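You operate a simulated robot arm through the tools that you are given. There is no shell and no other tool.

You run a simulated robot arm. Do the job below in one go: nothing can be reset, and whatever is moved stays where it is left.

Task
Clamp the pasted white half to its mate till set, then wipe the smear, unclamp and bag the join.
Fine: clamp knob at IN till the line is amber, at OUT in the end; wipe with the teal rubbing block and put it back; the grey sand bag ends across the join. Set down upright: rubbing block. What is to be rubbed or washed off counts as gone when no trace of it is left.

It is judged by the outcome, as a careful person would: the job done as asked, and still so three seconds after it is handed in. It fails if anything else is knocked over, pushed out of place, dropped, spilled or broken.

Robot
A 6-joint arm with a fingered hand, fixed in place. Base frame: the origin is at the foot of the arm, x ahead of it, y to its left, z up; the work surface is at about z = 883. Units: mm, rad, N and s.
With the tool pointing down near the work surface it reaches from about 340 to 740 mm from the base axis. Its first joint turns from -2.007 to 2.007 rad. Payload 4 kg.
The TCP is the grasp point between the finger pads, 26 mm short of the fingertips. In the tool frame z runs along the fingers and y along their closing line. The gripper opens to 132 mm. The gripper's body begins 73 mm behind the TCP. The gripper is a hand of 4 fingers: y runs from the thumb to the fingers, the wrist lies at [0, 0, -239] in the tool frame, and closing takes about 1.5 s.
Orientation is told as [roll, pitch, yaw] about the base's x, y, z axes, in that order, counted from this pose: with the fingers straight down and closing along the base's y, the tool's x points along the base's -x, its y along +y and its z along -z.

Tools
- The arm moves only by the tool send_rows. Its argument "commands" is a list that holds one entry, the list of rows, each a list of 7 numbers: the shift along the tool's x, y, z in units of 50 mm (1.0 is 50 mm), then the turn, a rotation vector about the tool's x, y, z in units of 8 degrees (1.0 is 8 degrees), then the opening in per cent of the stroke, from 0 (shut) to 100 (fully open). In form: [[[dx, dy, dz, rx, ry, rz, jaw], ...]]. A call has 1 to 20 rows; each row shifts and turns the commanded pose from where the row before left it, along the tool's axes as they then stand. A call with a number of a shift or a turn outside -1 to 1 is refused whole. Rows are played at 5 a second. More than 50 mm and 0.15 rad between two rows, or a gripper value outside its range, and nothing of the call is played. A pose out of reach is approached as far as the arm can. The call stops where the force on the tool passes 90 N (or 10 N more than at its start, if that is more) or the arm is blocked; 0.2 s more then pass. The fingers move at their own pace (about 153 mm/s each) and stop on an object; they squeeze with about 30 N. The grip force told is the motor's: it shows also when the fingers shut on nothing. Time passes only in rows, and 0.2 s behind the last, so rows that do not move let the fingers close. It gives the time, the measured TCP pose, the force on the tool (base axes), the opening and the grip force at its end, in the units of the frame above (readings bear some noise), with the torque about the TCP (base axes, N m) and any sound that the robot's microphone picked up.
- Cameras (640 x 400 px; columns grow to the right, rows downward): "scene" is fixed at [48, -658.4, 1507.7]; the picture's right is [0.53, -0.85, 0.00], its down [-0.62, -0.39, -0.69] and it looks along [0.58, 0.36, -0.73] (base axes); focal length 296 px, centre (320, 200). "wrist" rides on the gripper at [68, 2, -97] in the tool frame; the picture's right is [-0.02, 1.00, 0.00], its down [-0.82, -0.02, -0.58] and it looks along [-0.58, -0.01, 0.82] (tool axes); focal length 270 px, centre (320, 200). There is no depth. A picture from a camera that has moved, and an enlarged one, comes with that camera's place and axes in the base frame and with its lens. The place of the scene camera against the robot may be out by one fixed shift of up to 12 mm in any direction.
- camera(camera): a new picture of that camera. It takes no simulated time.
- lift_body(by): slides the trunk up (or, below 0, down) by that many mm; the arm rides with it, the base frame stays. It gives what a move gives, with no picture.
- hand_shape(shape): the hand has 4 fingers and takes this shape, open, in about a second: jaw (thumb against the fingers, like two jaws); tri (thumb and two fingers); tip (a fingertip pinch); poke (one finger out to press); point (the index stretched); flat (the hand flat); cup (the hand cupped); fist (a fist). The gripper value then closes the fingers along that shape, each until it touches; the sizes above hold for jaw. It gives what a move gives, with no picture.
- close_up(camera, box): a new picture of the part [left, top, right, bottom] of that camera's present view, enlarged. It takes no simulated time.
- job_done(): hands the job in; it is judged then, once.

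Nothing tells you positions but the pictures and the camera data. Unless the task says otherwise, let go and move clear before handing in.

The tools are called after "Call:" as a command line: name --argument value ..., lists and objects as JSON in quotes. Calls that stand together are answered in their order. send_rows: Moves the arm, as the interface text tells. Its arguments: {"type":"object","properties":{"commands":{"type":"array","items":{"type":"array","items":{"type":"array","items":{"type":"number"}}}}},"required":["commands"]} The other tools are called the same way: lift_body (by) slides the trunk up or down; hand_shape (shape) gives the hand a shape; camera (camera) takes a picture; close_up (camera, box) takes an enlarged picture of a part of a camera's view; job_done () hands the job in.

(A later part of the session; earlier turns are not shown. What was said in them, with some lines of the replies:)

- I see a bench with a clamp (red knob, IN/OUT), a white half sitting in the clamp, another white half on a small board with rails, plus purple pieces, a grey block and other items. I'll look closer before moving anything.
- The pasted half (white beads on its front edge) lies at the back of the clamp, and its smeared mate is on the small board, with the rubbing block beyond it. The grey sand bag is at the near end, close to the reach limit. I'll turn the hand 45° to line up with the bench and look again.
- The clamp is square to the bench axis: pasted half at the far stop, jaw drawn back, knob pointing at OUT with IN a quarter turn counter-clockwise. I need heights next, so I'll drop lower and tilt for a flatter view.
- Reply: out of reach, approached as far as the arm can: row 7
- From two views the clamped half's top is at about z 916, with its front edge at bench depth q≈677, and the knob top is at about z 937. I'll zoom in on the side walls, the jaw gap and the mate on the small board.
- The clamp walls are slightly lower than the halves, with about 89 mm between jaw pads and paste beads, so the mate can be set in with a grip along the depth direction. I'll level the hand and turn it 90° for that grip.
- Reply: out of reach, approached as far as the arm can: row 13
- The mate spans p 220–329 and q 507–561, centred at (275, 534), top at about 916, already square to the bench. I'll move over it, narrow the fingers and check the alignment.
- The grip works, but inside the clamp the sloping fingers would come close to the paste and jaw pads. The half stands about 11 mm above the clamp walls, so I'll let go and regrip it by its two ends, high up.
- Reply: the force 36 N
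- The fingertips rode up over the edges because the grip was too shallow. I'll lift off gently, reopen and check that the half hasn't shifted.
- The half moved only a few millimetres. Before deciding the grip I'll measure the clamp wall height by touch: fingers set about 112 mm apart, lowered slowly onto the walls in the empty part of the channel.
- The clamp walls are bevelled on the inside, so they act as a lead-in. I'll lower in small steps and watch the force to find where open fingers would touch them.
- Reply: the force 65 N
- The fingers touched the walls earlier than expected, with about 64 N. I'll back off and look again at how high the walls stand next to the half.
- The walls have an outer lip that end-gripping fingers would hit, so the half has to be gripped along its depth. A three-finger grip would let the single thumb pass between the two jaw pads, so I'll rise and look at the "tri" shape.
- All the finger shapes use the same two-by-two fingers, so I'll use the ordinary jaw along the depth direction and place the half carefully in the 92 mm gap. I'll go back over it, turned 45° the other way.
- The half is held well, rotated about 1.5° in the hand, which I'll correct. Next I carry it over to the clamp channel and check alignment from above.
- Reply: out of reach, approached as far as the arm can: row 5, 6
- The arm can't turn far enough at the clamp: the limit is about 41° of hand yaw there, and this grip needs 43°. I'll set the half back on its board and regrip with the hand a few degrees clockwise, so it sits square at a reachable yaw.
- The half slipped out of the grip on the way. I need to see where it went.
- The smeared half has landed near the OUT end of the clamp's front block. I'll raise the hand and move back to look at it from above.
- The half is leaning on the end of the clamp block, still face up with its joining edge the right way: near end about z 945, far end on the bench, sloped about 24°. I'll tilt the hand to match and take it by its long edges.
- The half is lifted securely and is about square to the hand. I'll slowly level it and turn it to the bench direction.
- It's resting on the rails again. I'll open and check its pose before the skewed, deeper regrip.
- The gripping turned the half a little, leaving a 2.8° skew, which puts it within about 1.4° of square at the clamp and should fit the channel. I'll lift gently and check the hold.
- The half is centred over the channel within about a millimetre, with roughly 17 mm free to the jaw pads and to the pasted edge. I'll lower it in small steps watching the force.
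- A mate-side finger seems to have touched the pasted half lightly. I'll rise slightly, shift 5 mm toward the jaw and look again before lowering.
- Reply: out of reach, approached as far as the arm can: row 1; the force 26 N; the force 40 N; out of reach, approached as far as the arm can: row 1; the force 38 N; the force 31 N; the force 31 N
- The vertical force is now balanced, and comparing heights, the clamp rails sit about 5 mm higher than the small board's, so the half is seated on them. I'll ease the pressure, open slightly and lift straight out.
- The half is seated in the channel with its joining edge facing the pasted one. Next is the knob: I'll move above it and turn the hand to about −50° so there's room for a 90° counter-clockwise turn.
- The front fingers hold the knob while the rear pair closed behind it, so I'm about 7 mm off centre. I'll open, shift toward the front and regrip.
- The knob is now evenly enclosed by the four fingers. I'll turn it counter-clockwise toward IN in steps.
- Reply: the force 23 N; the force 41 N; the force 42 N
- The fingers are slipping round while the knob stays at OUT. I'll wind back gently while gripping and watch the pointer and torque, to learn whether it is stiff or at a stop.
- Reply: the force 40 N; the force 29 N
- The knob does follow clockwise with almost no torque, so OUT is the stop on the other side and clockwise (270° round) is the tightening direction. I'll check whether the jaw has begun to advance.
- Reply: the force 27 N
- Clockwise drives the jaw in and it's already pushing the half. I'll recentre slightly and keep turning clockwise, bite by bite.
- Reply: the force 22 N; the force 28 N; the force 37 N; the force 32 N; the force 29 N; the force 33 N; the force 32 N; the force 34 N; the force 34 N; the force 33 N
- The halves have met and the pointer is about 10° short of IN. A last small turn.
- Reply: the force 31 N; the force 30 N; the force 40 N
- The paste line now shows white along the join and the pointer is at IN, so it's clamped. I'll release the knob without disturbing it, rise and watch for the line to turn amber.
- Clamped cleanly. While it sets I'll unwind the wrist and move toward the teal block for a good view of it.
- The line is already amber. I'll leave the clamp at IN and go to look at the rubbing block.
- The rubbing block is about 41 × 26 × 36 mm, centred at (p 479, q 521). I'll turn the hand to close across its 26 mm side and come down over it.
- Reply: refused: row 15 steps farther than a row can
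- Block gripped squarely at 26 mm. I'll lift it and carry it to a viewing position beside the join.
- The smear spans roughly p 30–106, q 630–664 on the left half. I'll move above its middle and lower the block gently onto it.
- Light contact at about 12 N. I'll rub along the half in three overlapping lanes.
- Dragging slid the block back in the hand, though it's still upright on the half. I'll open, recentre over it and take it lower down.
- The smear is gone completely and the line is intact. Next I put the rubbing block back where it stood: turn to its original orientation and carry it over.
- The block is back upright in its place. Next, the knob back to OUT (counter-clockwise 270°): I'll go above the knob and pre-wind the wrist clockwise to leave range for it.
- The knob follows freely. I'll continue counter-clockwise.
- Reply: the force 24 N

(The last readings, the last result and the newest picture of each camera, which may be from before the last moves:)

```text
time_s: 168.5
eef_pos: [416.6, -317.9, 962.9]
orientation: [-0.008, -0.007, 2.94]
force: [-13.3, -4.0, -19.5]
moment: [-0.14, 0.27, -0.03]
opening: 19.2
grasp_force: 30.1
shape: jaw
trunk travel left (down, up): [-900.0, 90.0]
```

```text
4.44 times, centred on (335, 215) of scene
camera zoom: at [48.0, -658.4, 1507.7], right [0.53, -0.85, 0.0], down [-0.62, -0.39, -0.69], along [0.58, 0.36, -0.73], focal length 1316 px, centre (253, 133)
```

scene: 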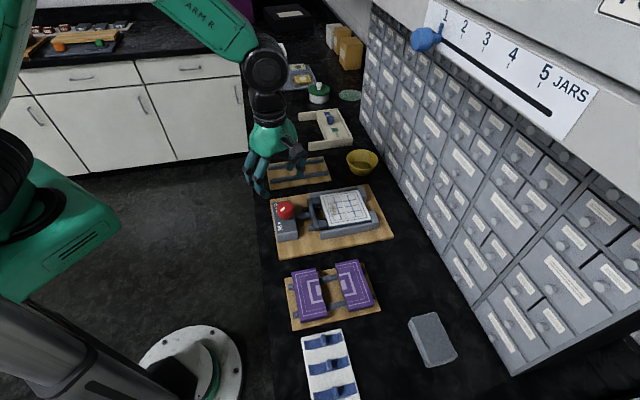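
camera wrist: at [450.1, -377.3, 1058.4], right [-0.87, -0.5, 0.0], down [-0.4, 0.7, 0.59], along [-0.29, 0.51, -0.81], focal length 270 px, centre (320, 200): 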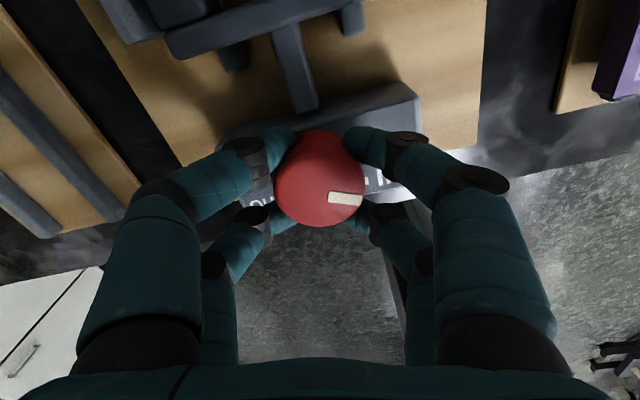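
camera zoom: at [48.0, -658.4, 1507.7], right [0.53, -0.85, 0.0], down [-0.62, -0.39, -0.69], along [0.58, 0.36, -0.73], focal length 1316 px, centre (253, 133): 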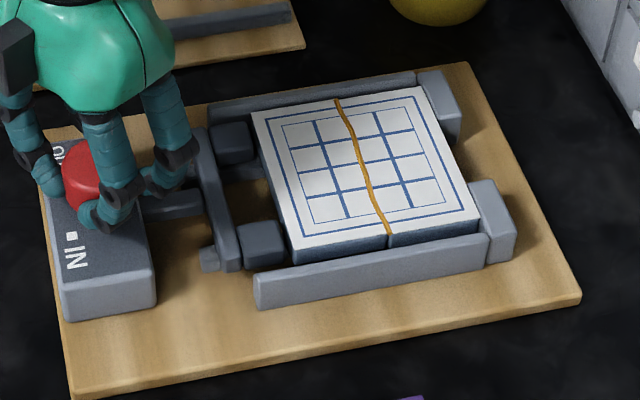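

Call:
send_rows --commands '[[[0, 0, 0, 0, 0, -0.5, 0], [0, 0, 0, 0, 0, -0.6, 0], [0, 0, 0, 0, 0, -0.6, 0], [0, 0, 0, 0, 0, -0.6, 0], [0, 0, 0, 0, 0, -0.6, 0], [0, 0, 0, 0, 0, -0.6, 0], [0, 0, 0, 0, 0, -0.6, 0], [0, 0, 0, 0, 0, -0.6, 0], [0, 0, 0, 0, 0, -0.6, 0], [0, 0, 0, 0, 0, -0.6, 0], [0, 0, 0, 0, 0, -0.6, 0], [0, 0, 0, 0, 0, -0.6, 0], [0, 0, 0, 0, 0, -0.6, 0], [0, 0, 0, 0, 0, -0.6, 0], [0, 0, 0, 0, 0, -0.6, 0], [0, 0, 0, 0, 0, -0.6, 0], [0, 0, 0, 0, 0, -0.6, 0], [0, 0, 0, 0, 0, 0, 0]]]'

Call:
close_up --camera "wrist" --box '[220, 60, 420, 260]'

Call:
close_up --camera "scene" --box '[265, 170, 405, 260]'

```text
time_s: 172.3
eef_pos: [417.1, -320.1, 963.5]
orientation: [-0.006, 0.005, -1.933]
force: [-4.4, -16.3, -12.4]
moment: [-0.46, 0.08, -0.02]
opening: 19.4
grasp_force: 29.8
shape: jaw
trunk travel left (down, up): [-900.0, 90.0]
```

```text
2.00 times, centred on (320, 160) of wrist
camera zoom: at [442.6, -257.1, 1059.5], right [0.93, -0.38, -0.01], down [-0.31, -0.76, 0.57], along [-0.22, -0.53, -0.82], focal length 541 px, centre (320, 280)
```

zoom: 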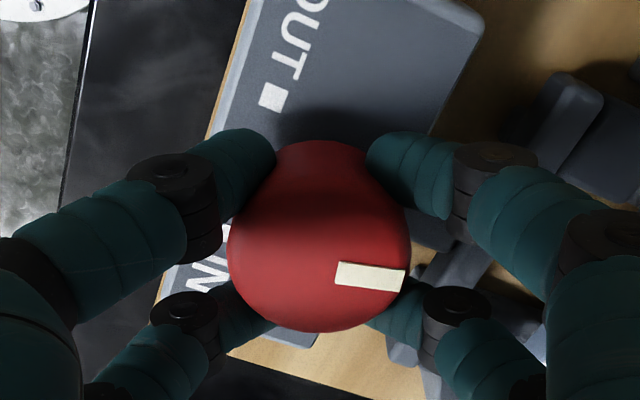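

```text
4.44 times, centred on (335, 215) of scene
camera zoom: at [48.0, -658.4, 1507.7], right [0.53, -0.85, 0.0], down [-0.62, -0.39, -0.69], along [0.58, 0.36, -0.73], focal length 1316 px, centre (253, 133)
```

zoom: 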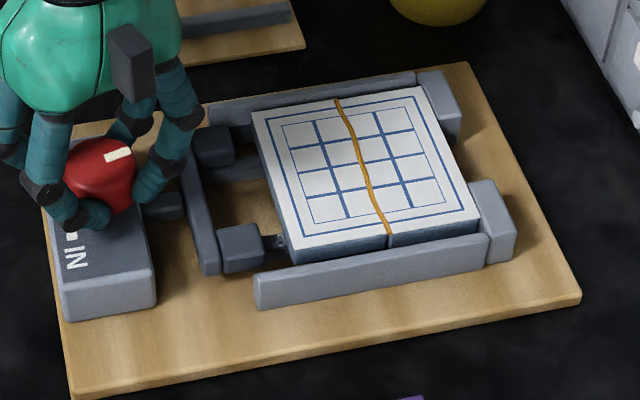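

Call:
send_rows --commands '[[[0, 0, 0, 0, 0, -0.5, 0], [0, 0, 0, 0, 0, -0.6, 0], [0, 0, 0, 0, 0, -0.6, 0], [0, 0, 0, 0, 0, -0.6, 0], [0, 0, 0, 0, 0, -0.6, 0], [0, 0, 0, 0, 0, -0.6, 0], [0, 0, 0, 0, 0, -0.6, 0], [0, 0, 0, 0, 0, -0.6, 0], [0, 0, 0, 0, 0, -0.6, 0], [0, 0, 0, 0, 0, -0.6, 0], [0, 0, 0, 0, 0, -0.6, 0], [0, 0, 0, 0, 0, -0.6, 0], [0, 0, 0, 0, 0, -0.6, 0], [0, 0, 0, 0, 0, -0.6, 0], [0, 0, 0, 0, 0, -0.6, 0], [0, 0, 0, 0, 0, -0.6, 0], [0, 0, 0, 0, 0, -0.6, 0], [0, 0, 0, 0, 0, -0.6, 0], [0, 0, 0, 0, 0, -0.6, 0], [0, 0, 0, 0, 0, 0, 0]]]'

Call:
close_up --camera "wrist" --box '[220, 60, 420, 260]'

Call:
close_up --camera "scene" --box '[265, 170, 405, 260]'

```text
time_s: 176.5
eef_pos: [419.8, -319.0, 961.8]
orientation: [0.005, 0.005, -0.356]
force: [17.7, -6.2, 6.6]
moment: [-0.18, -0.35, -0.01]
opening: 19.6
grasp_force: 30.2
shape: jaw
trunk travel left (down, up): [-900.0, 90.0]
```

```text
2.00 times, centred on (320, 160) of wrist
camera zoom: at [355.2, -293.5, 1058.8], right [0.37, 0.93, 0.0], down [0.76, -0.31, 0.57], along [0.53, -0.21, -0.82], focal length 541 px, centre (320, 280)
```

zoom: 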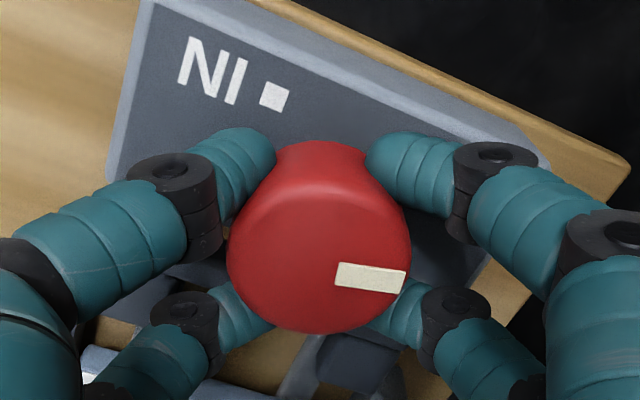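

```text
4.44 times, centred on (335, 215) of scene
camera zoom: at [48.0, -658.4, 1507.7], right [0.53, -0.85, 0.0], down [-0.62, -0.39, -0.69], along [0.58, 0.36, -0.73], focal length 1316 px, centre (253, 133)
```

zoom: 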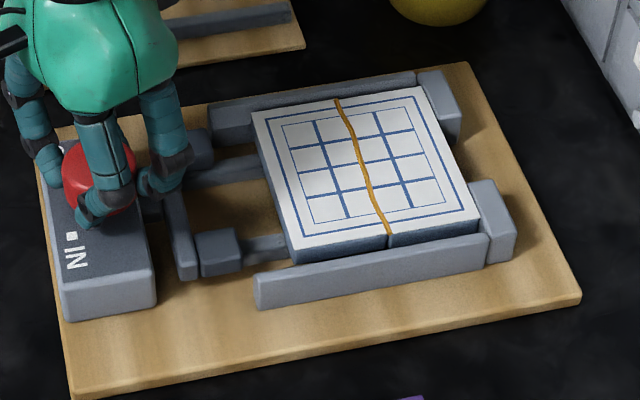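

Call:
send_rows --commands '[[[0, 0, 0, 0, 0, -0.5, 0], [0, 0, 0, 0, 0, -0.5, 0], [0, 0, 0, 0, 0, -0.5, 0], [0, 0, 0, 0, 0, -0.5, 0], [0, 0, 0, 0, 0, -0.5, 0], [0, 0, 0, 0, 0, -0.5, 0], [0, 0, 0, 0, 0, 0, 0]]]'

Call:
close_up --camera "wrist" --box '[220, 60, 420, 260]'

Call:
send_rows --commands '[[[0, 0, 0, 0, 0, -0.4, 0], [0, 0, 0, 0, 0, -0.4, 0], [0, 0, 0, 0, 0, 0, 0]]]'

Call:
close_up --camera "wrist" --box '[220, 60, 420, 260]'

```text
time_s: 178.1
eef_pos: [419.3, -318.1, 963.1]
orientation: [0.005, 0.006, 0.063]
force: [23.2, -0.4, 2.1]
moment: [-0.07, -0.45, -0.06]
opening: 19.4
grasp_force: 30.0
shape: jaw
trunk travel left (down, up): [-900.0, 90.0]
```

```text
2.00 times, centred on (320, 160) of wrist
camera zoom: at [350.4, -320.7, 1058.9], right [-0.04, 1.0, 0.01], down [0.82, 0.03, 0.57], along [0.57, 0.03, -0.82], focal length 541 px, centre (320, 280)
```

zoom: 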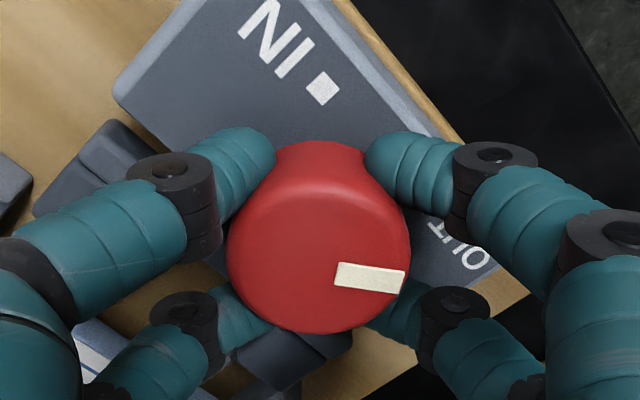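

```text
time_s: 178.9
eef_pos: [419.0, -318.6, 963.0]
orientation: [0.007, 0.004, 0.174]
force: [25.1, 1.3, -0.2]
moment: [0.0, -0.49, -0.05]
opening: 19.0
grasp_force: 29.7
shape: jaw
trunk travel left (down, up): [-900.0, 90.0]
```

```text
2.00 times, centred on (320, 160) of wrist
camera zoom: at [351.0, -328.0, 1059.0], right [-0.15, 0.99, 0.01], down [0.81, 0.12, 0.57], along [0.57, 0.09, -0.82], focal length 541 px, centre (320, 280)
```

zoom: 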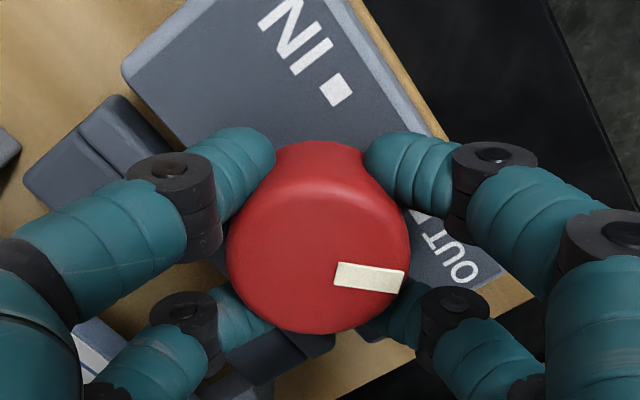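

Call:
send_rows --commands '[[[0, 0, 0, 0, 0, -0.3, 0], [0, 0, 0, 0, 0, -0.3, 0], [0, 0, 0, 0, 0, 0, 0]]]'

Call:
close_up --camera "wrist" --box '[220, 60, 420, 260]'

Call:
close_up --camera "scene" --box '[265, 170, 405, 260]'

```text
time_s: 179.7
eef_pos: [419.9, -318.3, 962.4]
orientation: [0.008, 0.004, 0.258]
force: [25.4, 5.2, -1.4]
moment: [0.01, -0.5, -0.55]
opening: 19.2
grasp_force: 30.0
shape: jaw
trunk travel left (down, up): [-900.0, 90.0]
```

```text
2.00 times, centred on (320, 160) of wrist
camera zoom: at [352.2, -333.4, 1058.9], right [-0.23, 0.97, 0.01], down [0.8, 0.18, 0.57], along [0.56, 0.14, -0.82], focal length 541 px, centre (320, 280)
```

zoom: 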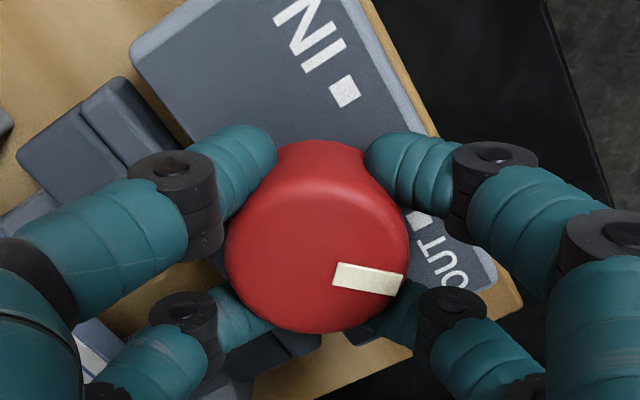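

```text
4.44 times, centred on (335, 215) of scene
camera zoom: at [48.0, -658.4, 1507.7], right [0.53, -0.85, 0.0], down [-0.62, -0.39, -0.69], along [0.58, 0.36, -0.73], focal length 1316 px, centre (253, 133)
```

zoom: 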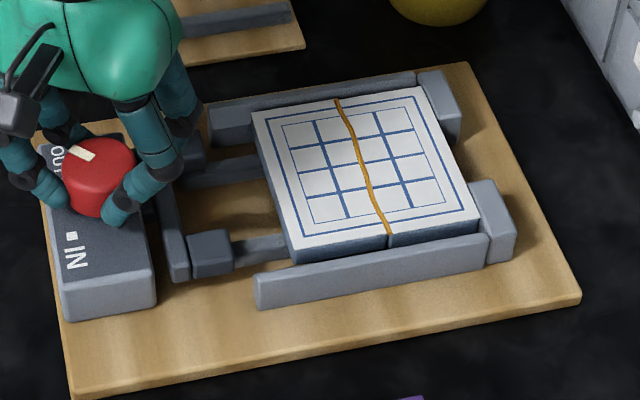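

The knob has reached its OUT stop and the jaw is fully back. I'll release it and rise.

Call:
send_rows --commands '[[[0, 0, 0, 0, 0, 0, 20], [0, 0, 0, 0, 0, 0, 40], [0, 0, 0, 0, 0, 0, 58], [0, 0, 0, 0, 0, 0, 58], [0, 0, -0.5, 0, 0, 0, 58], [0, 0, -0.8, 0, 0, 0, 58], [0, 0, -0.8, 0, 0, 0, 58], [0, 0, 0, 0, 0, 0, 58]]]'

Call:
close_up --camera "scene" --box '[265, 170, 405, 260]'

Call:
close_up --camera "scene" --box '[380, 290, 500, 390]'

Call:
camera --camera "wrist"

```text
time_s: 181.5
eef_pos: [417.3, -317.9, 1069.8]
orientation: [0.007, 0.002, 0.257]
force: [0.4, 0.7, 0.1]
moment: [0.02, 0.0, 0.02]
opening: 76.0
grasp_force: 0.1
shape: jaw
trunk travel left (down, up): [-900.0, 90.0]
```

```text
4.44 times, centred on (335, 215) of scene
camera zoom: at [48.0, -658.4, 1507.7], right [0.53, -0.85, 0.0], down [-0.62, -0.39, -0.69], along [0.58, 0.36, -0.73], focal length 1316 px, centre (253, 133)
```

zoom: 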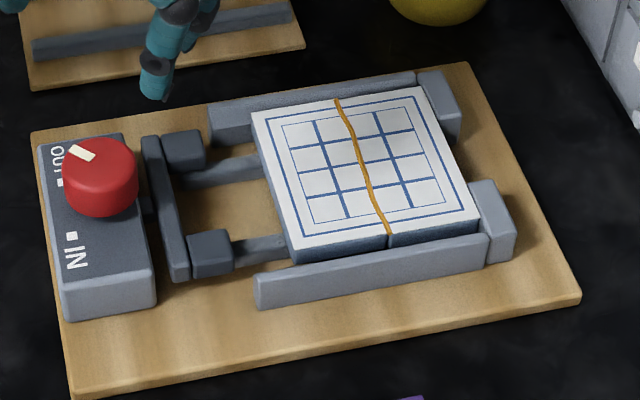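

```text
4.00 times, centred on (440, 340) of scene
camera zoom: at [48.0, -658.4, 1507.7], right [0.53, -0.85, 0.0], down [-0.62, -0.39, -0.69], along [0.58, 0.36, -0.73], focal length 1184 px, centre (-160, -360)
```

zoom: 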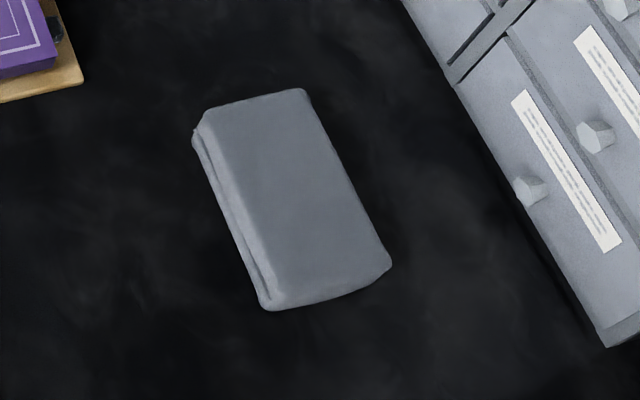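

```text
taken
camera wrist: at [350.4, -334.2, 1166.5], right [-0.23, 0.97, 0.01], down [0.8, 0.18, 0.58], along [0.56, 0.14, -0.82], focal length 270 px, centre (320, 200)
```

wrist: 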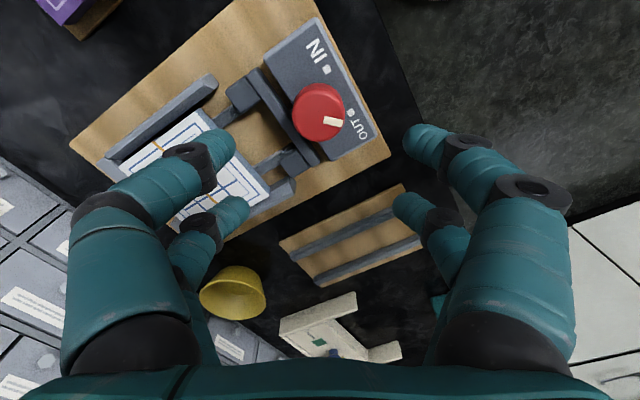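

Unclamped, with the join intact. The sand bag is beyond the vertical reach (about 808 mm), so I'll rise, turn the hand to −135° and lower the trunk to gain reach.

Call:
send_rows --commands '[[[0, 0, -0.3, 0, 0, 0.936, 70], [0, 0, -0.3, 0, 0, 0.936, 70], [0, 0, -0.3, 0, 0, 0.936, 70], [0, 0, -0.3, 0, 0, 0.936, 70], [0, 0, -0.3, 0, 0, 0.936, 70], [0, 0, -0.3, 0, 0, 0.936, 70], [0, 0, -0.3, 0, 0, 0.936, 70], [0, 0, -0.3, 0, 0, 0.936, 70], [0, 0, -0.3, 0, 0, 0.936, 70], [0, 0, -0.3, 0, 0, 0.936, 70], [0, 0, 0, 0, 0, 0.936, 70], [0, 0, 0, 0, 0, 0.936, 70], [0, 0, 0, 0, 0, 0.936, 70], [0, 0, 0, 0, 0, 0.936, 70], [0, 0, 0, 0, 0, 0.936, 70], [0, 0, 0, 0, 0, 0.936, 70], [0, 0, 0, 0, 0, 0.936, 70], [0, 0, 0, 0, 0, 0.936, 70], [0, 0, 0, 0, 0, 0.936, 70], [0, 0, 0, 0, 0, 0.936, 70]]]'

Call:
camera --camera "scene"

```text
time_s: 185.7
eef_pos: [417.6, -319.4, 1218.7]
orientation: [-0.007, 0.002, -2.359]
force: [-0.9, 0.1, -0.2]
moment: [0.01, -0.03, 0.01]
opening: 92.3
grasp_force: 0.1
shape: jaw
trunk travel left (down, up): [-900.0, 90.0]
```

```text
taken
```

scene: 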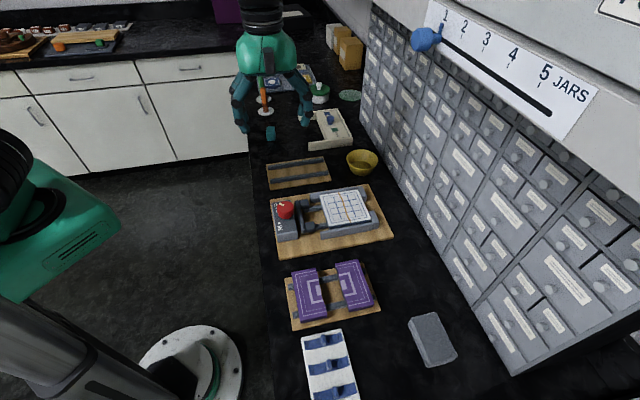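

The shoulder is already about level with the wrist, so lowering the trunk won't help; tilting the hand outward will. I'll turn to −45° and go over toward the bag for a close look.

Call:
send_rows --commands '[[[0, 0, 0, 0, 0, -0.94, 70], [0, 0, 0, 0, 0, -0.94, 70], [0, 0, 0, 0, 0, -0.94, 70], [0, 0, 0, 0, 0, -0.94, 70], [0, 0, 0, 0, 0, -0.94, 70], [0, 0, 0, 0, 0, -0.94, 70], [0, 0, 0, 0, 0, -0.94, 70], [0, 0, 0, 0, 0, -0.94, 70], [0, 0, 0, 0, 0, -0.94, 70], [0, 0, 0, 0, 0, -0.94, 70], [0, 0, 0, 0, 0, -0.94, 70], [0, 0, 0, 0, 0, -0.94, 70], [0, 0, 0, 0, 0, 0, 100]]]'

Call:
send_rows --commands '[[[-0.158, -0.714, 0.25, 0, 0, 0, 100], [-0.158, -0.714, 0.25, 0, 0, 0, 100], [-0.158, -0.714, 0.25, 0, 0, 0, 100], [-0.158, -0.714, 0.25, 0, 0, 0, 100], [-0.158, -0.714, 0.25, 0, 0, 0, 100], [-0.158, -0.714, 0.25, 0, 0, 0, 100], [-0.158, -0.714, 0.25, 0, 0, 0, 100], [-0.158, -0.714, 0.25, 0, 0, 0, 100], [-0.158, -0.714, 0.25, 0, 0, 0, 100], [-0.158, -0.714, 0.25, 0, 0, 0, 100], [0, 0, 0, 0, 0, 0, 100]]]'

Call:
camera --camera "wrist"

Call:
close_up --camera "wrist" --box '[220, 80, 420, 260]'

Call:
camera --camera "scene"

```text
time_s: 188.5
eef_pos: [418.4, -321.1, 1217.3]
orientation: [0.002, 0.006, -0.78]
force: [-0.1, -0.5, -0.1]
moment: [0.02, -0.01, -0.01]
opening: 131.9
grasp_force: 0.1
shape: jaw
trunk travel left (down, up): [-900.0, 90.0]
```

```text
time_s: 190.9
eef_pos: [220.8, -626.4, 1093.5]
orientation: [0.002, 0.007, -0.782]
force: [0.1, 0.1, 0.5]
moment: [0.0, -0.02, 0.02]
opening: 131.8
grasp_force: 0.2
shape: jaw
trunk travel left (down, up): [-900.0, 90.0]
```

```text
taken
camera wrist: at [172.4, -577.0, 1190.3], right [0.72, 0.69, 0.0], down [0.57, -0.59, 0.57], along [0.4, -0.41, -0.82], focal length 270 px, centre (320, 200)
```

wrist: 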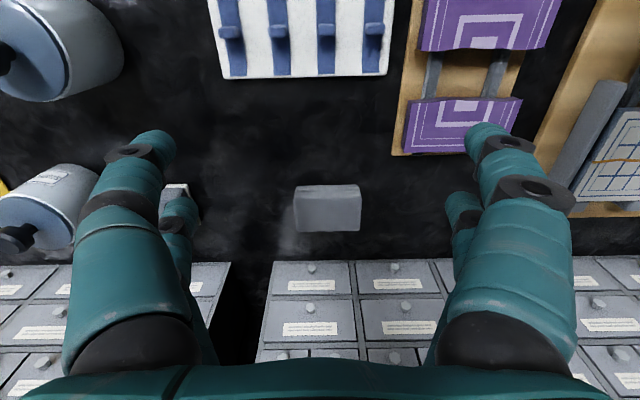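

```text
2.22 times, centred on (320, 170) of wrist
camera zoom: at [172.4, -577.0, 1190.3], right [0.72, 0.69, 0.0], down [0.57, -0.59, 0.57], along [0.4, -0.41, -0.82], focal length 601 px, centre (320, 267)
```

zoom: 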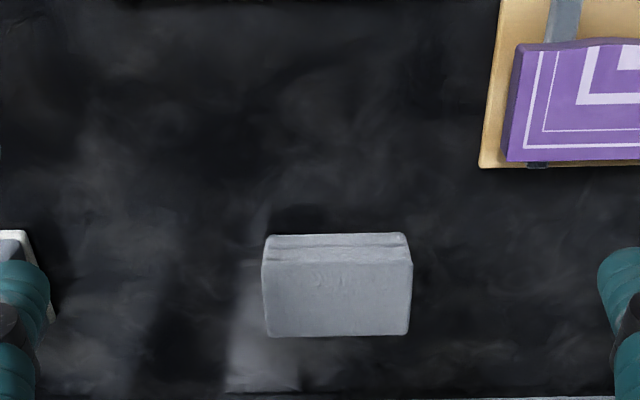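

```text
taken
```

scene: 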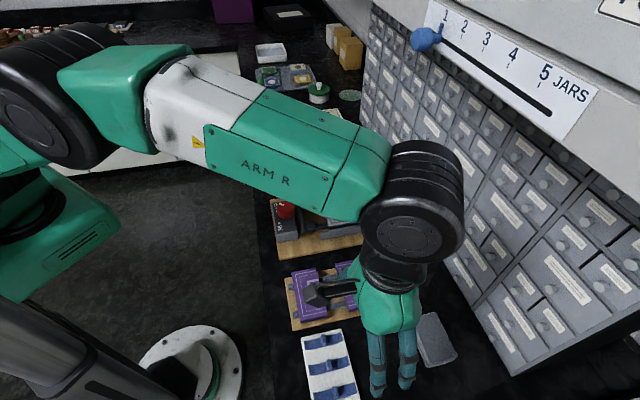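

The bag is 84 × 56 × 30 mm, centred at p −279, q 748. I'll tilt the hand 24° outward and approach it, closing along its length.

Call:
send_rows --commands '[[[0, 0, 0, 0, -0.75, 0, 100], [0, 0, 0, 0, -0.75, 0, 100], [0, 0, 0, 0, -0.75, 0, 100], [0, 0, 0, 0, -0.75, 0, 100], [0, 0, 0, 0, 0, 0, 100]]]'

Call:
camera --camera "wrist"

```text
time_s: 192.1
eef_pos: [222.1, -628.3, 1091.3]
orientation: [0.003, -0.41, -0.783]
force: [-0.4, -0.2, -0.3]
moment: [-0.02, 0.03, -0.01]
opening: 131.6
grasp_force: 0.1
shape: jaw
trunk travel left (down, up): [-900.0, 90.0]
```

```text
taken
camera wrist: at [149.8, -554.4, 1152.8], right [0.72, 0.69, 0.01], down [0.35, -0.38, 0.86], along [0.6, -0.61, -0.52], focal length 270 px, centre (320, 200)
```

wrist: 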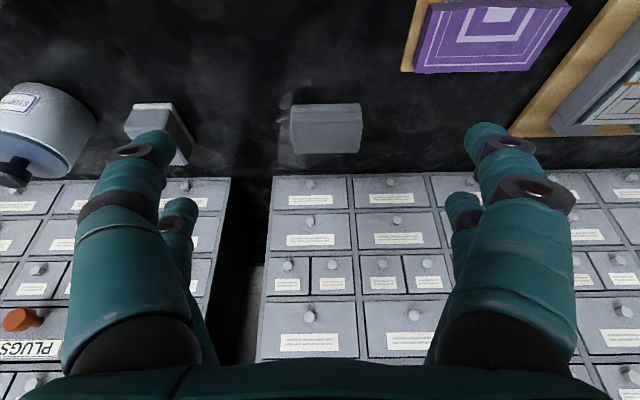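

Call:
send_rows --commands '[[[-0.29, 0.04, 0.771, 0, 0, 0, 100], [-0.29, 0.04, 0.771, 0, 0, 0, 100], [-0.29, 0.04, 0.771, 0, 0, 0, 100], [-0.29, 0.04, 0.771, 0, 0, 0, 100], [0, 0, 0, 0, 0, 0, 100]]]'

Call:
camera --camera "wrist"

Call:
close_up --camera "scene" --box '[360, 260, 500, 380]'

```text
time_s: 193.3
eef_pos: [308.0, -704.3, 974.5]
orientation: [0.001, -0.413, -0.784]
force: [0.3, -0.2, -0.3]
moment: [0.02, 0.01, 0.0]
opening: 132.1
grasp_force: 0.1
shape: jaw
trunk travel left (down, up): [-900.0, 90.0]
```

```text
taken
camera wrist: at [236.6, -629.8, 1035.1], right [0.72, 0.69, 0.01], down [0.35, -0.38, 0.86], along [0.6, -0.61, -0.52], focal length 270 px, centre (320, 200)
```

wrist: 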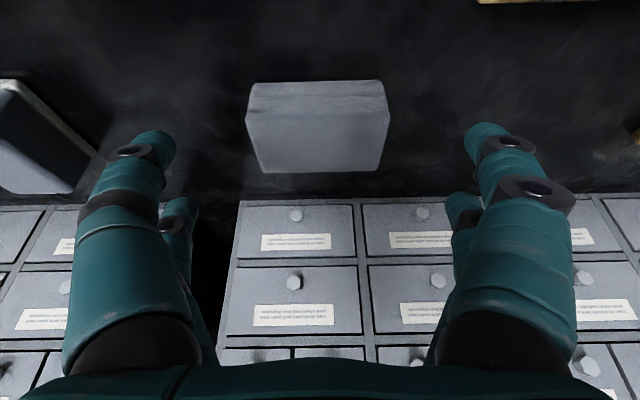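

```text
3.33 times, centred on (430, 320) of scene
camera zoom: at [48.0, -658.4, 1507.7], right [0.53, -0.85, 0.0], down [-0.62, -0.39, -0.69], along [0.58, 0.36, -0.73], focal length 987 px, centre (-47, -200)
```

zoom: 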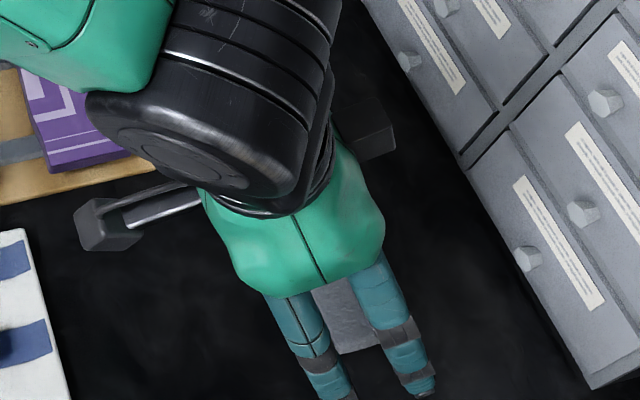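

Call:
send_rows --commands '[[[0, 0.02, 0.4, 0, 0, 0, 100], [0, 0, 0.4, 0, 0, 0, 100], [0, 0, 0.3, 0, 0, 0, 100], [0, 0, 0.1, 0, 0, 0, 100], [0, 0, 0, 0, 0, 0, 100]]]'

Call:
camera --camera "wrist"

```text
time_s: 194.5
eef_pos: [326.3, -719.2, 919.5]
orientation: [0.002, -0.412, -0.784]
force: [0.2, 0.3, -0.9]
moment: [0.02, 0.03, 0.0]
opening: 132.0
grasp_force: 0.1
shape: jaw
trunk travel left (down, up): [-900.0, 90.0]
```

```text
taken
camera wrist: at [254.5, -646.5, 980.1], right [0.72, 0.69, 0.01], down [0.35, -0.38, 0.86], along [0.6, -0.61, -0.52], focal length 270 px, centre (320, 200)
```

wrist: 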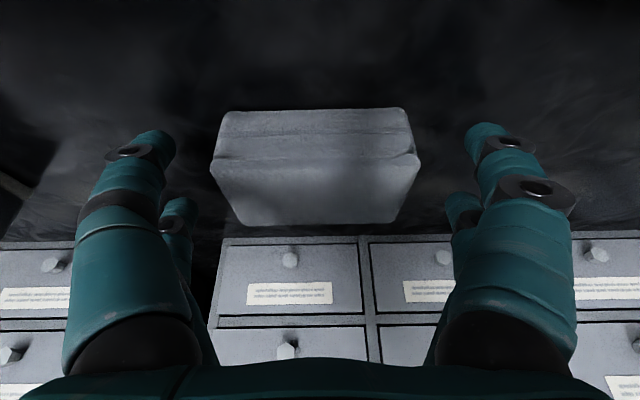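

Call:
send_rows --commands '[[[0, 0, 0, 0, 0, 0, 85], [0, 0, 0, 0, 0, 0, 75], [0, 0, 0, 0, 0, 0, 68], [0, 0, 0, 0, 0, 0, 60], [0, 0, 0, 0, 0, 0, 40], [0, 0, 0, 0, 0, 0, 0], [0, 0, 0, 0, 0, 0, 0], [0, 0, 0, 0, 0, 0, 0]]]'

Call:
camera --camera "wrist"

```text
time_s: 196.3
eef_pos: [327.1, -719.3, 919.1]
orientation: [0.001, -0.41, -0.784]
force: [-0.5, -1.5, -0.4]
moment: [-0.06, 0.05, 0.0]
opening: 84.9
grasp_force: 30.0
shape: jaw
trunk travel left (down, up): [-900.0, 90.0]
```

```text
taken
camera wrist: at [254.3, -646.7, 980.1], right [0.72, 0.69, 0.01], down [0.35, -0.38, 0.86], along [0.6, -0.61, -0.52], focal length 270 px, centre (320, 200)
```

wrist: 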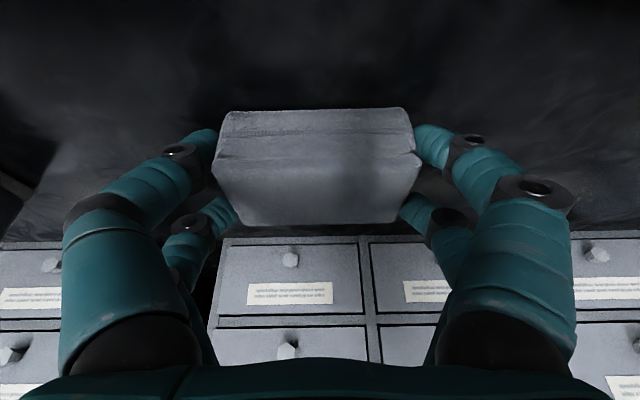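

Call:
send_rows --commands '[[[-0.02, 0, -0.046, 0, 0, 0, 0], [-0.04, 0, -0.092, 0, 0, 0, 0], [-0.08, 0, -0.183, 0, 0, 0, 0], [-0.08, 0, -0.183, 0, 0, 0, 0], [0, 0, 0, 0, 0, 0, 0], [0, 0, 0, 0, 0, 0, 0]]]'

Call:
camera --camera "wrist"

Call:
close_up --camera "scene" --box '[360, 260, 500, 380]'

```text
time_s: 197.7
eef_pos: [326.4, -720.3, 945.7]
orientation: [0.002, -0.411, -0.784]
force: [0.7, -0.6, -2.0]
moment: [0.05, 0.0, 0.0]
opening: 85.1
grasp_force: 29.5
shape: jaw
trunk travel left (down, up): [-900.0, 90.0]
```

```text
taken
camera wrist: at [254.5, -646.6, 1006.8], right [0.72, 0.69, 0.01], down [0.35, -0.38, 0.86], along [0.6, -0.61, -0.52], focal length 270 px, centre (320, 200)
```

wrist: 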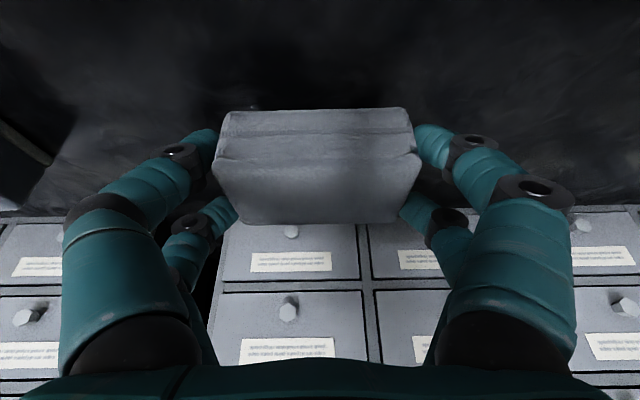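

```text
3.33 times, centred on (430, 320) of scene
camera zoom: at [48.0, -658.4, 1507.7], right [0.53, -0.85, 0.0], down [-0.62, -0.39, -0.69], along [0.58, 0.36, -0.73], focal length 987 px, centre (-47, -200)
```

zoom: 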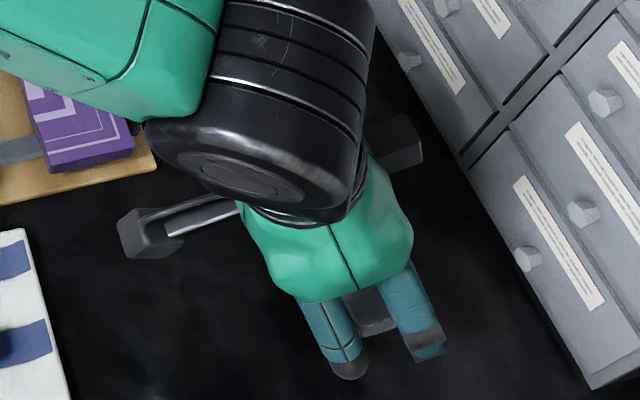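

The bag is held firmly and level (about 2 N). I'll lift it higher and carry it slowly, still tilted, to above the join.

Call:
send_rows --commands '[[[-0.06, 0, -0.14, 0, 0, 0, 0], [-0.12, 0, -0.275, 0, 0, 0, 0], [-0.15, 0, -0.34, 0, 0, 0, 0], [-0.15, 0, -0.34, 0, 0, 0, 0], [-0.12, 0, -0.28, 0, 0, 0, 0], [0.05, 0.25, -0.02, 0, 0, 0, 0], [0.09, 0.45, -0.04, 0, 0, 0, 0], [0.1, 0.55, -0.045, 0, 0, 0, 0], [0.1, 0.6, -0.045, 0, 0, 0, 0], [0.1, 0.6, -0.045, 0, 0, 0, 0], [0.1, 0.6, -0.045, 0, 0, 0, 0], [0.1, 0.6, -0.045, 0, 0, 0, 0], [0.1, 0.6, -0.045, 0, 0, 0, 0], [0.1, 0.6, -0.045, 0, 0, 0, 0], [0.1, 0.6, -0.045, 0, 0, 0, 0], [0.1, 0.6, -0.045, 0, 0, 0, 0], [0.1, 0.55, -0.04, 0, 0, 0, 0], [0.07, 0.35, -0.03, 0, 0, 0, 0], [0.04, 0.15, -0.02, 0, 0, 0, 0], [0, 0, 0, 0, 0, 0, 0]]]'

Call:
camera --camera "wrist"

Call:
close_up --camera "scene" --box '[265, 140, 405, 260]'

```text
time_s: 201.9
eef_pos: [529.5, -418.3, 1023.0]
orientation: [0.001, -0.412, -0.786]
force: [-0.1, 0.0, -3.0]
moment: [0.02, 0.04, -0.01]
opening: 85.2
grasp_force: 29.6
shape: jaw
trunk travel left (down, up): [-900.0, 90.0]
```

```text
taken
camera wrist: at [458.0, -345.7, 1083.3], right [0.72, 0.69, 0.01], down [0.35, -0.38, 0.86], along [0.6, -0.61, -0.52], focal length 270 px, centre (320, 200)
```

wrist: 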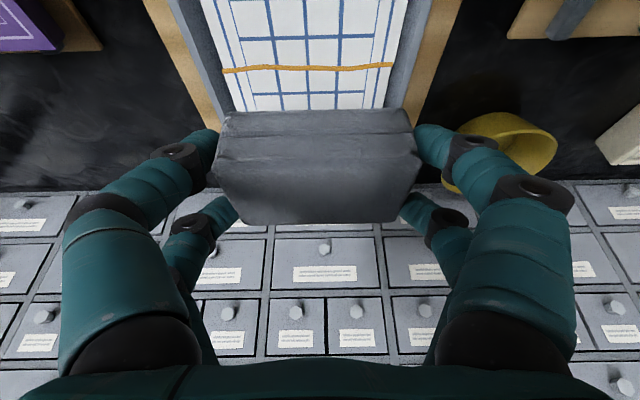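

```text
3.33 times, centred on (335, 200) of scene
camera zoom: at [48.0, -658.4, 1507.7], right [0.53, -0.85, 0.0], down [-0.62, -0.39, -0.69], along [0.58, 0.36, -0.73], focal length 987 px, centre (270, 200)
```

zoom: 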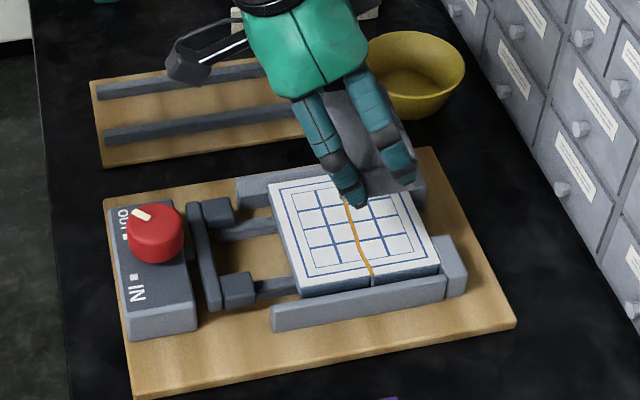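

I'm over the join (q ≈ 672, p centre 72). I'll turn the bag 90° about the vertical so it lies crosswise over the join.

Call:
send_rows --commands '[[[0, 0, 0, 0.188, 0, 0.43, 0], [0, 0, 0, 0.3754, 0, 0.859, 0], [0, 0, 0, 0.3754, 0, 0.859, 0], [0, 0, 0, 0.3754, 0, 0.859, 0], [0, 0, 0, 0.3754, 0, 0.859, 0], [0, 0, 0, 0.3754, 0, 0.859, 0], [0, 0, 0, 0.3754, 0, 0.859, 0], [0, 0, 0, 0.3754, 0, 0.859, 0], [0, 0, 0, 0.3754, 0, 0.859, 0], [0, 0, 0, 0.3754, 0, 0.859, 0], [0, 0, 0, 0.3754, 0, 0.859, 0], [0, 0, 0, 0.3754, 0, 0.859, 0], [0, 0, 0, 0.188, 0, 0.43, 0], [0, 0, 0, 0, 0, 0, 0]]]'

Call:
camera --camera "wrist"

Call:
close_up --camera "scene" --box '[265, 140, 405, 260]'

```text
time_s: 204.9
eef_pos: [528.4, -420.1, 1022.7]
orientation: [-0.002, -0.409, -2.354]
force: [0.7, 0.1, -2.4]
moment: [0.03, 0.0, 0.01]
opening: 84.9
grasp_force: 30.2
shape: jaw
trunk travel left (down, up): [-900.0, 90.0]
```

```text
taken
camera wrist: at [600.6, -348.4, 1082.8], right [0.69, -0.72, 0.01], down [-0.38, -0.35, 0.85], along [-0.61, -0.59, -0.52], focal length 270 px, centre (320, 200)
```

wrist: 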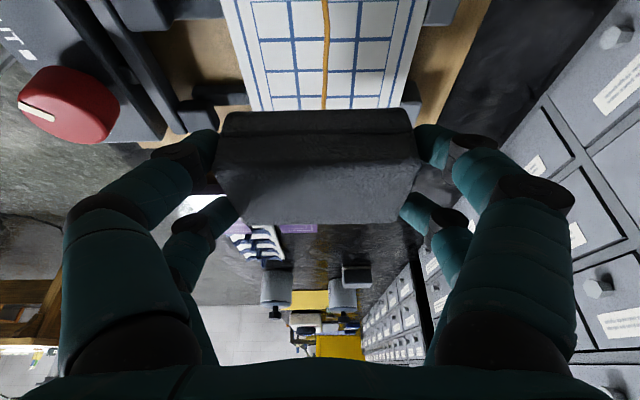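

```text
3.33 times, centred on (335, 200) of scene
camera zoom: at [48.0, -658.4, 1507.7], right [0.53, -0.85, 0.0], down [-0.62, -0.39, -0.69], along [0.58, 0.36, -0.73], focal length 987 px, centre (270, 200)
```

zoom: 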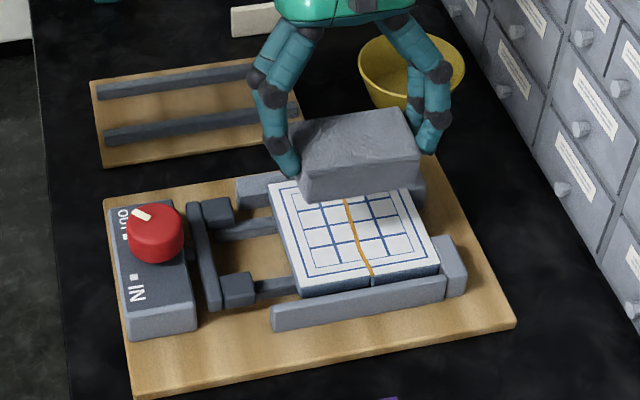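

Call:
send_rows --commands '[[[0.06, 0.01, 0.12, 0, 0, 0, 0], [0.12, 0.02, 0.25, 0, 0, 0, 0], [0.14, 0.02, 0.3, 0, 0, 0, 0], [0.12, 0.01, 0.25, 0, 0, 0, 0], [0.06, 0, 0.1, 0, 0, 0, 0], [0, 0, 0, 0, 0, 0, 0]]]'

Call:
camera --camera "wrist"

Call:
close_up --camera "scene" --box '[295, 160, 395, 240]'

```text
time_s: 206.3
eef_pos: [533.5, -420.2, 965.4]
orientation: [-0.001, -0.41, -2.352]
force: [-0.5, 0.0, -2.7]
moment: [0.02, -0.03, 0.0]
opening: 84.8
grasp_force: 29.7
shape: jaw
trunk travel left (down, up): [-900.0, 90.0]
```

```text
taken
camera wrist: at [604.4, -348.9, 1026.1], right [0.69, -0.72, 0.01], down [-0.38, -0.35, 0.85], along [-0.61, -0.6, -0.52], focal length 270 px, centre (320, 200)
```

wrist: 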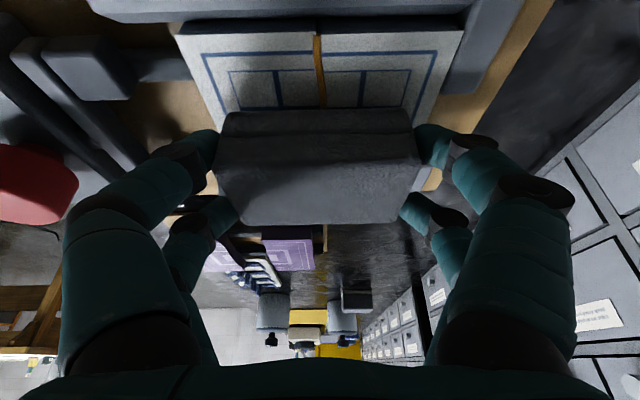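

```text
5.00 times, centred on (345, 200) of scene
camera zoom: at [48.0, -658.4, 1507.7], right [0.53, -0.85, 0.0], down [-0.62, -0.39, -0.69], along [0.58, 0.36, -0.73], focal length 1480 px, centre (195, 200)
```

zoom: 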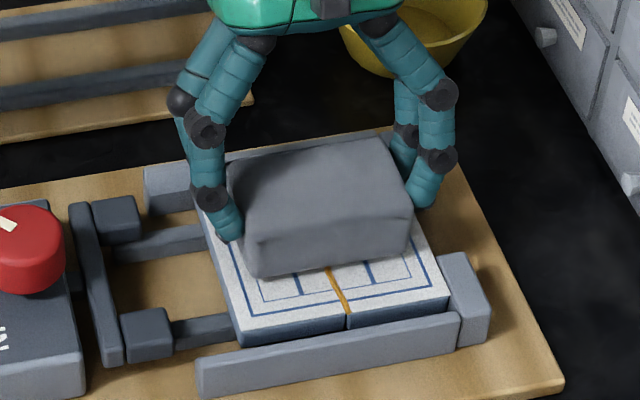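

Call:
send_rows --commands '[[[0.032, 0, 0.073, 0, 0, 0, 0], [0.016, 0, 0.037, 0, 0, 0, 0], [0, 0, 0, 0, 0, 0, 0]]]'

Call:
send_rows --commands '[[[0.016, 0, 0.037, 0, 0, 0, 0], [0, 0, 0, 0, 0, 0, 0]]]'

Call:
send_rows --commands '[[[0.012, 0, 0.028, 0, 0, 0, 0], [0, 0, 0, 0, 0, 0, 0]]]'

```text
time_s: 207.1
eef_pos: [533.4, -419.8, 958.3]
orientation: [-0.001, -0.411, -2.353]
force: [-0.1, -2.0, 0.3]
moment: [-0.06, 0.01, 0.0]
opening: 84.9
grasp_force: 30.1
shape: jaw
trunk travel left (down, up): [-900.0, 90.0]
```

```text
time_s: 207.7
eef_pos: [533.5, -418.2, 959.2]
orientation: [0.004, -0.411, -2.353]
force: [3.5, -2.8, 10.0]
moment: [-0.05, 0.04, 0.02]
opening: 84.6
grasp_force: 29.9
shape: jaw
trunk travel left (down, up): [-900.0, 90.0]
```

```text
time_s: 208.3
eef_pos: [532.8, -418.0, 958.0]
orientation: [0.003, -0.41, -2.354]
force: [5.5, -4.9, 19.6]
moment: [-0.08, 0.03, 0.03]
opening: 84.6
grasp_force: 29.9
shape: jaw
trunk travel left (down, up): [-900.0, 90.0]
```

The bag is resting on the join. I'll ease off slightly, open the fingers and withdraw along the tilt.

Call:
send_rows --commands '[[[-0.012, 0, -0.028, 0, 0, 0, 0], [0, 0, 0, 0, 0, 0, 62], [0, 0, 0, 0, 0, 0, 68], [0, 0, 0, 0, 0, 0, 75], [0, 0, 0, 0, 0, 0, 80], [0, 0, 0, 0, 0, 0, 80]]]'

Call:
close_up --camera "scene" --box '[295, 160, 395, 240]'

Call:
camera --camera "wrist"

```text
time_s: 209.7
eef_pos: [531.7, -418.8, 956.7]
orientation: [-0.002, -0.411, -2.352]
force: [-0.4, -0.9, 0.1]
moment: [0.02, -0.01, -0.02]
opening: 105.5
grasp_force: 0.2
shape: jaw
trunk travel left (down, up): [-900.0, 90.0]
```

```text
5.00 times, centred on (345, 200) of scene
camera zoom: at [48.0, -658.4, 1507.7], right [0.53, -0.85, 0.0], down [-0.62, -0.39, -0.69], along [0.58, 0.36, -0.73], focal length 1480 px, centre (195, 200)
```

zoom: 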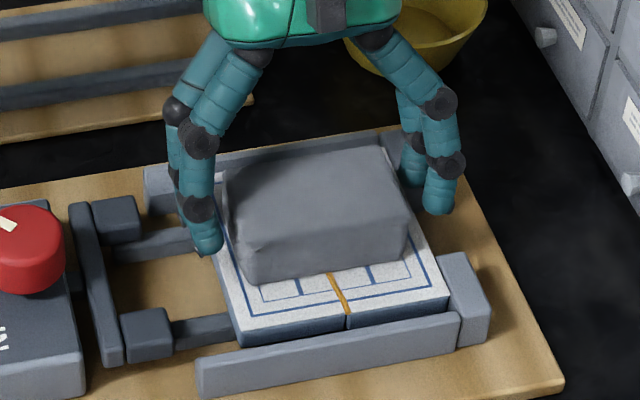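

```text
taken
camera wrist: at [603.8, -347.9, 1017.9], right [0.69, -0.72, 0.01], down [-0.38, -0.35, 0.85], along [-0.61, -0.6, -0.52], focal length 270 px, centre (320, 200)
```

wrist: 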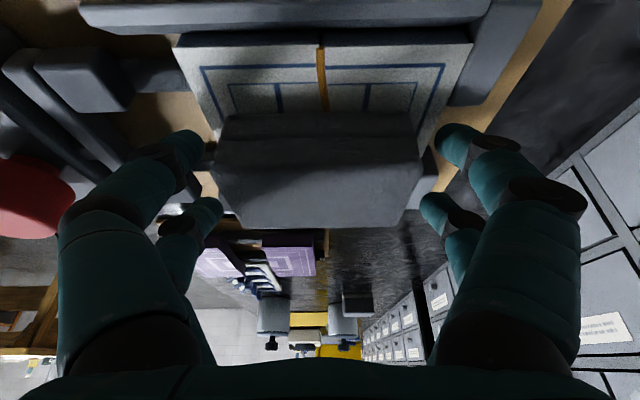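

Call:
send_rows --commands '[[[0, 0, -0.2, 0, 0, 0, 80], [0, 0, -0.4, 0, 0, 0, 80], [0, 0, -0.6, 0, 0, 0, 80], [0, 0, -0.8, 0, 0, 0, 80], [0, 0, -0.8, 0, 0, 0, 80], [0, 0, 0, 0, 0, 0, 80]]]'

Call:
close_up --camera "scene" --box '[265, 160, 405, 260]'

Call:
camera --camera "scene"

Call:
close_up --camera "scene" --box '[240, 60, 340, 140]'

```text
time_s: 211.1
eef_pos: [572.0, -377.5, 1084.8]
orientation: [-0.003, -0.411, -2.353]
force: [0.6, 0.3, 0.1]
moment: [0.0, 0.01, 0.02]
opening: 105.4
grasp_force: 0.0
shape: jaw
trunk travel left (down, up): [-900.0, 90.0]
```

```text
4.00 times, centred on (335, 210) of scene
camera zoom: at [48.0, -658.4, 1507.7], right [0.53, -0.85, 0.0], down [-0.62, -0.39, -0.69], along [0.58, 0.36, -0.73], focal length 1184 px, centre (260, 160)
```

zoom: 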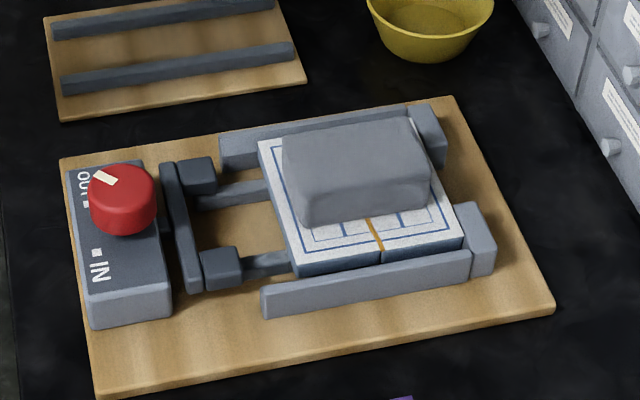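

```text
taken
```

scene: 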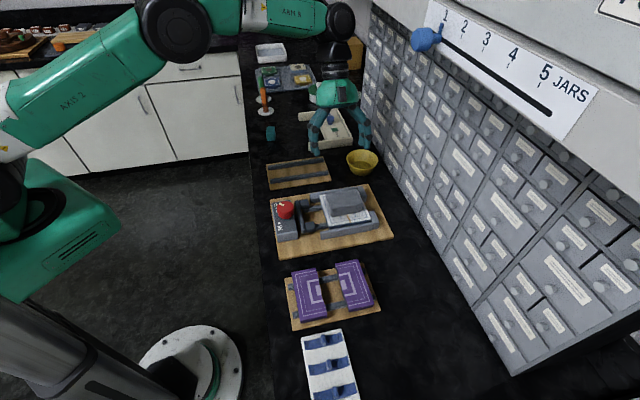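

```text
5.00 times, centred on (290, 100) of scene
camera zoom: at [48.0, -658.4, 1507.7], right [0.53, -0.85, 0.0], down [-0.62, -0.39, -0.69], along [0.58, 0.36, -0.73], focal length 1480 px, centre (470, 700)
```

zoom: 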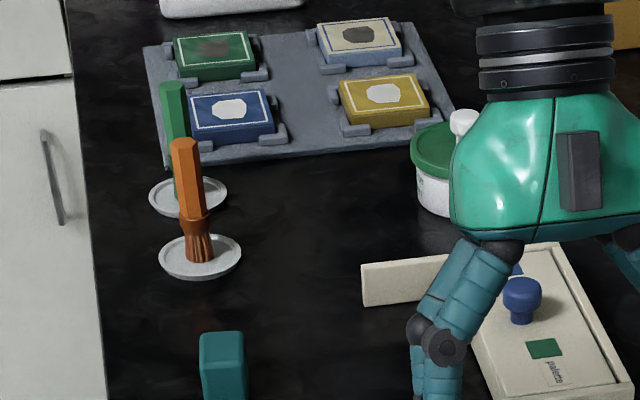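

All visible requirements look met:
- The join is set, with its line amber.
- The smear is gone.
- The knob is at OUT.
- The rubbing block is back upright.
- The sand bag lies across the join.
- The hand is clear.

I'm handing the job in.

Call:
job_done

```text
The job is handed in.
```

The job is handed in, but I dropped the smeared half once along the way, and that may count against it.

- **Clamped and set:** the smeared half was seated against the pasted one. The knob was turned clockwise to IN and left there until the line was amber.
- **Smear:** wiped off with the teal rubbing block; no trace showed in the last close-up before the bag went on.
- **Rubbing block:** back upright within about 4 mm of where it stood, turned a few degrees.
- **Unclamped:** the knob is at its OUT stop and the jaw is fully back.
- **Sand bag:** lies crosswise over the join, resting on both halves.

**The drop:** the half slipped from my grip during the first carry. It landed on the end of the clamp block, right way up, and I saw no damage on it or on the clamp. I picked it up again and carried on.

I also touched the clamp walls once with about 64 N while measuring their height. A finger brushed the pasted half lightly while I lowered the other one in. Nothing else appears to have moved.
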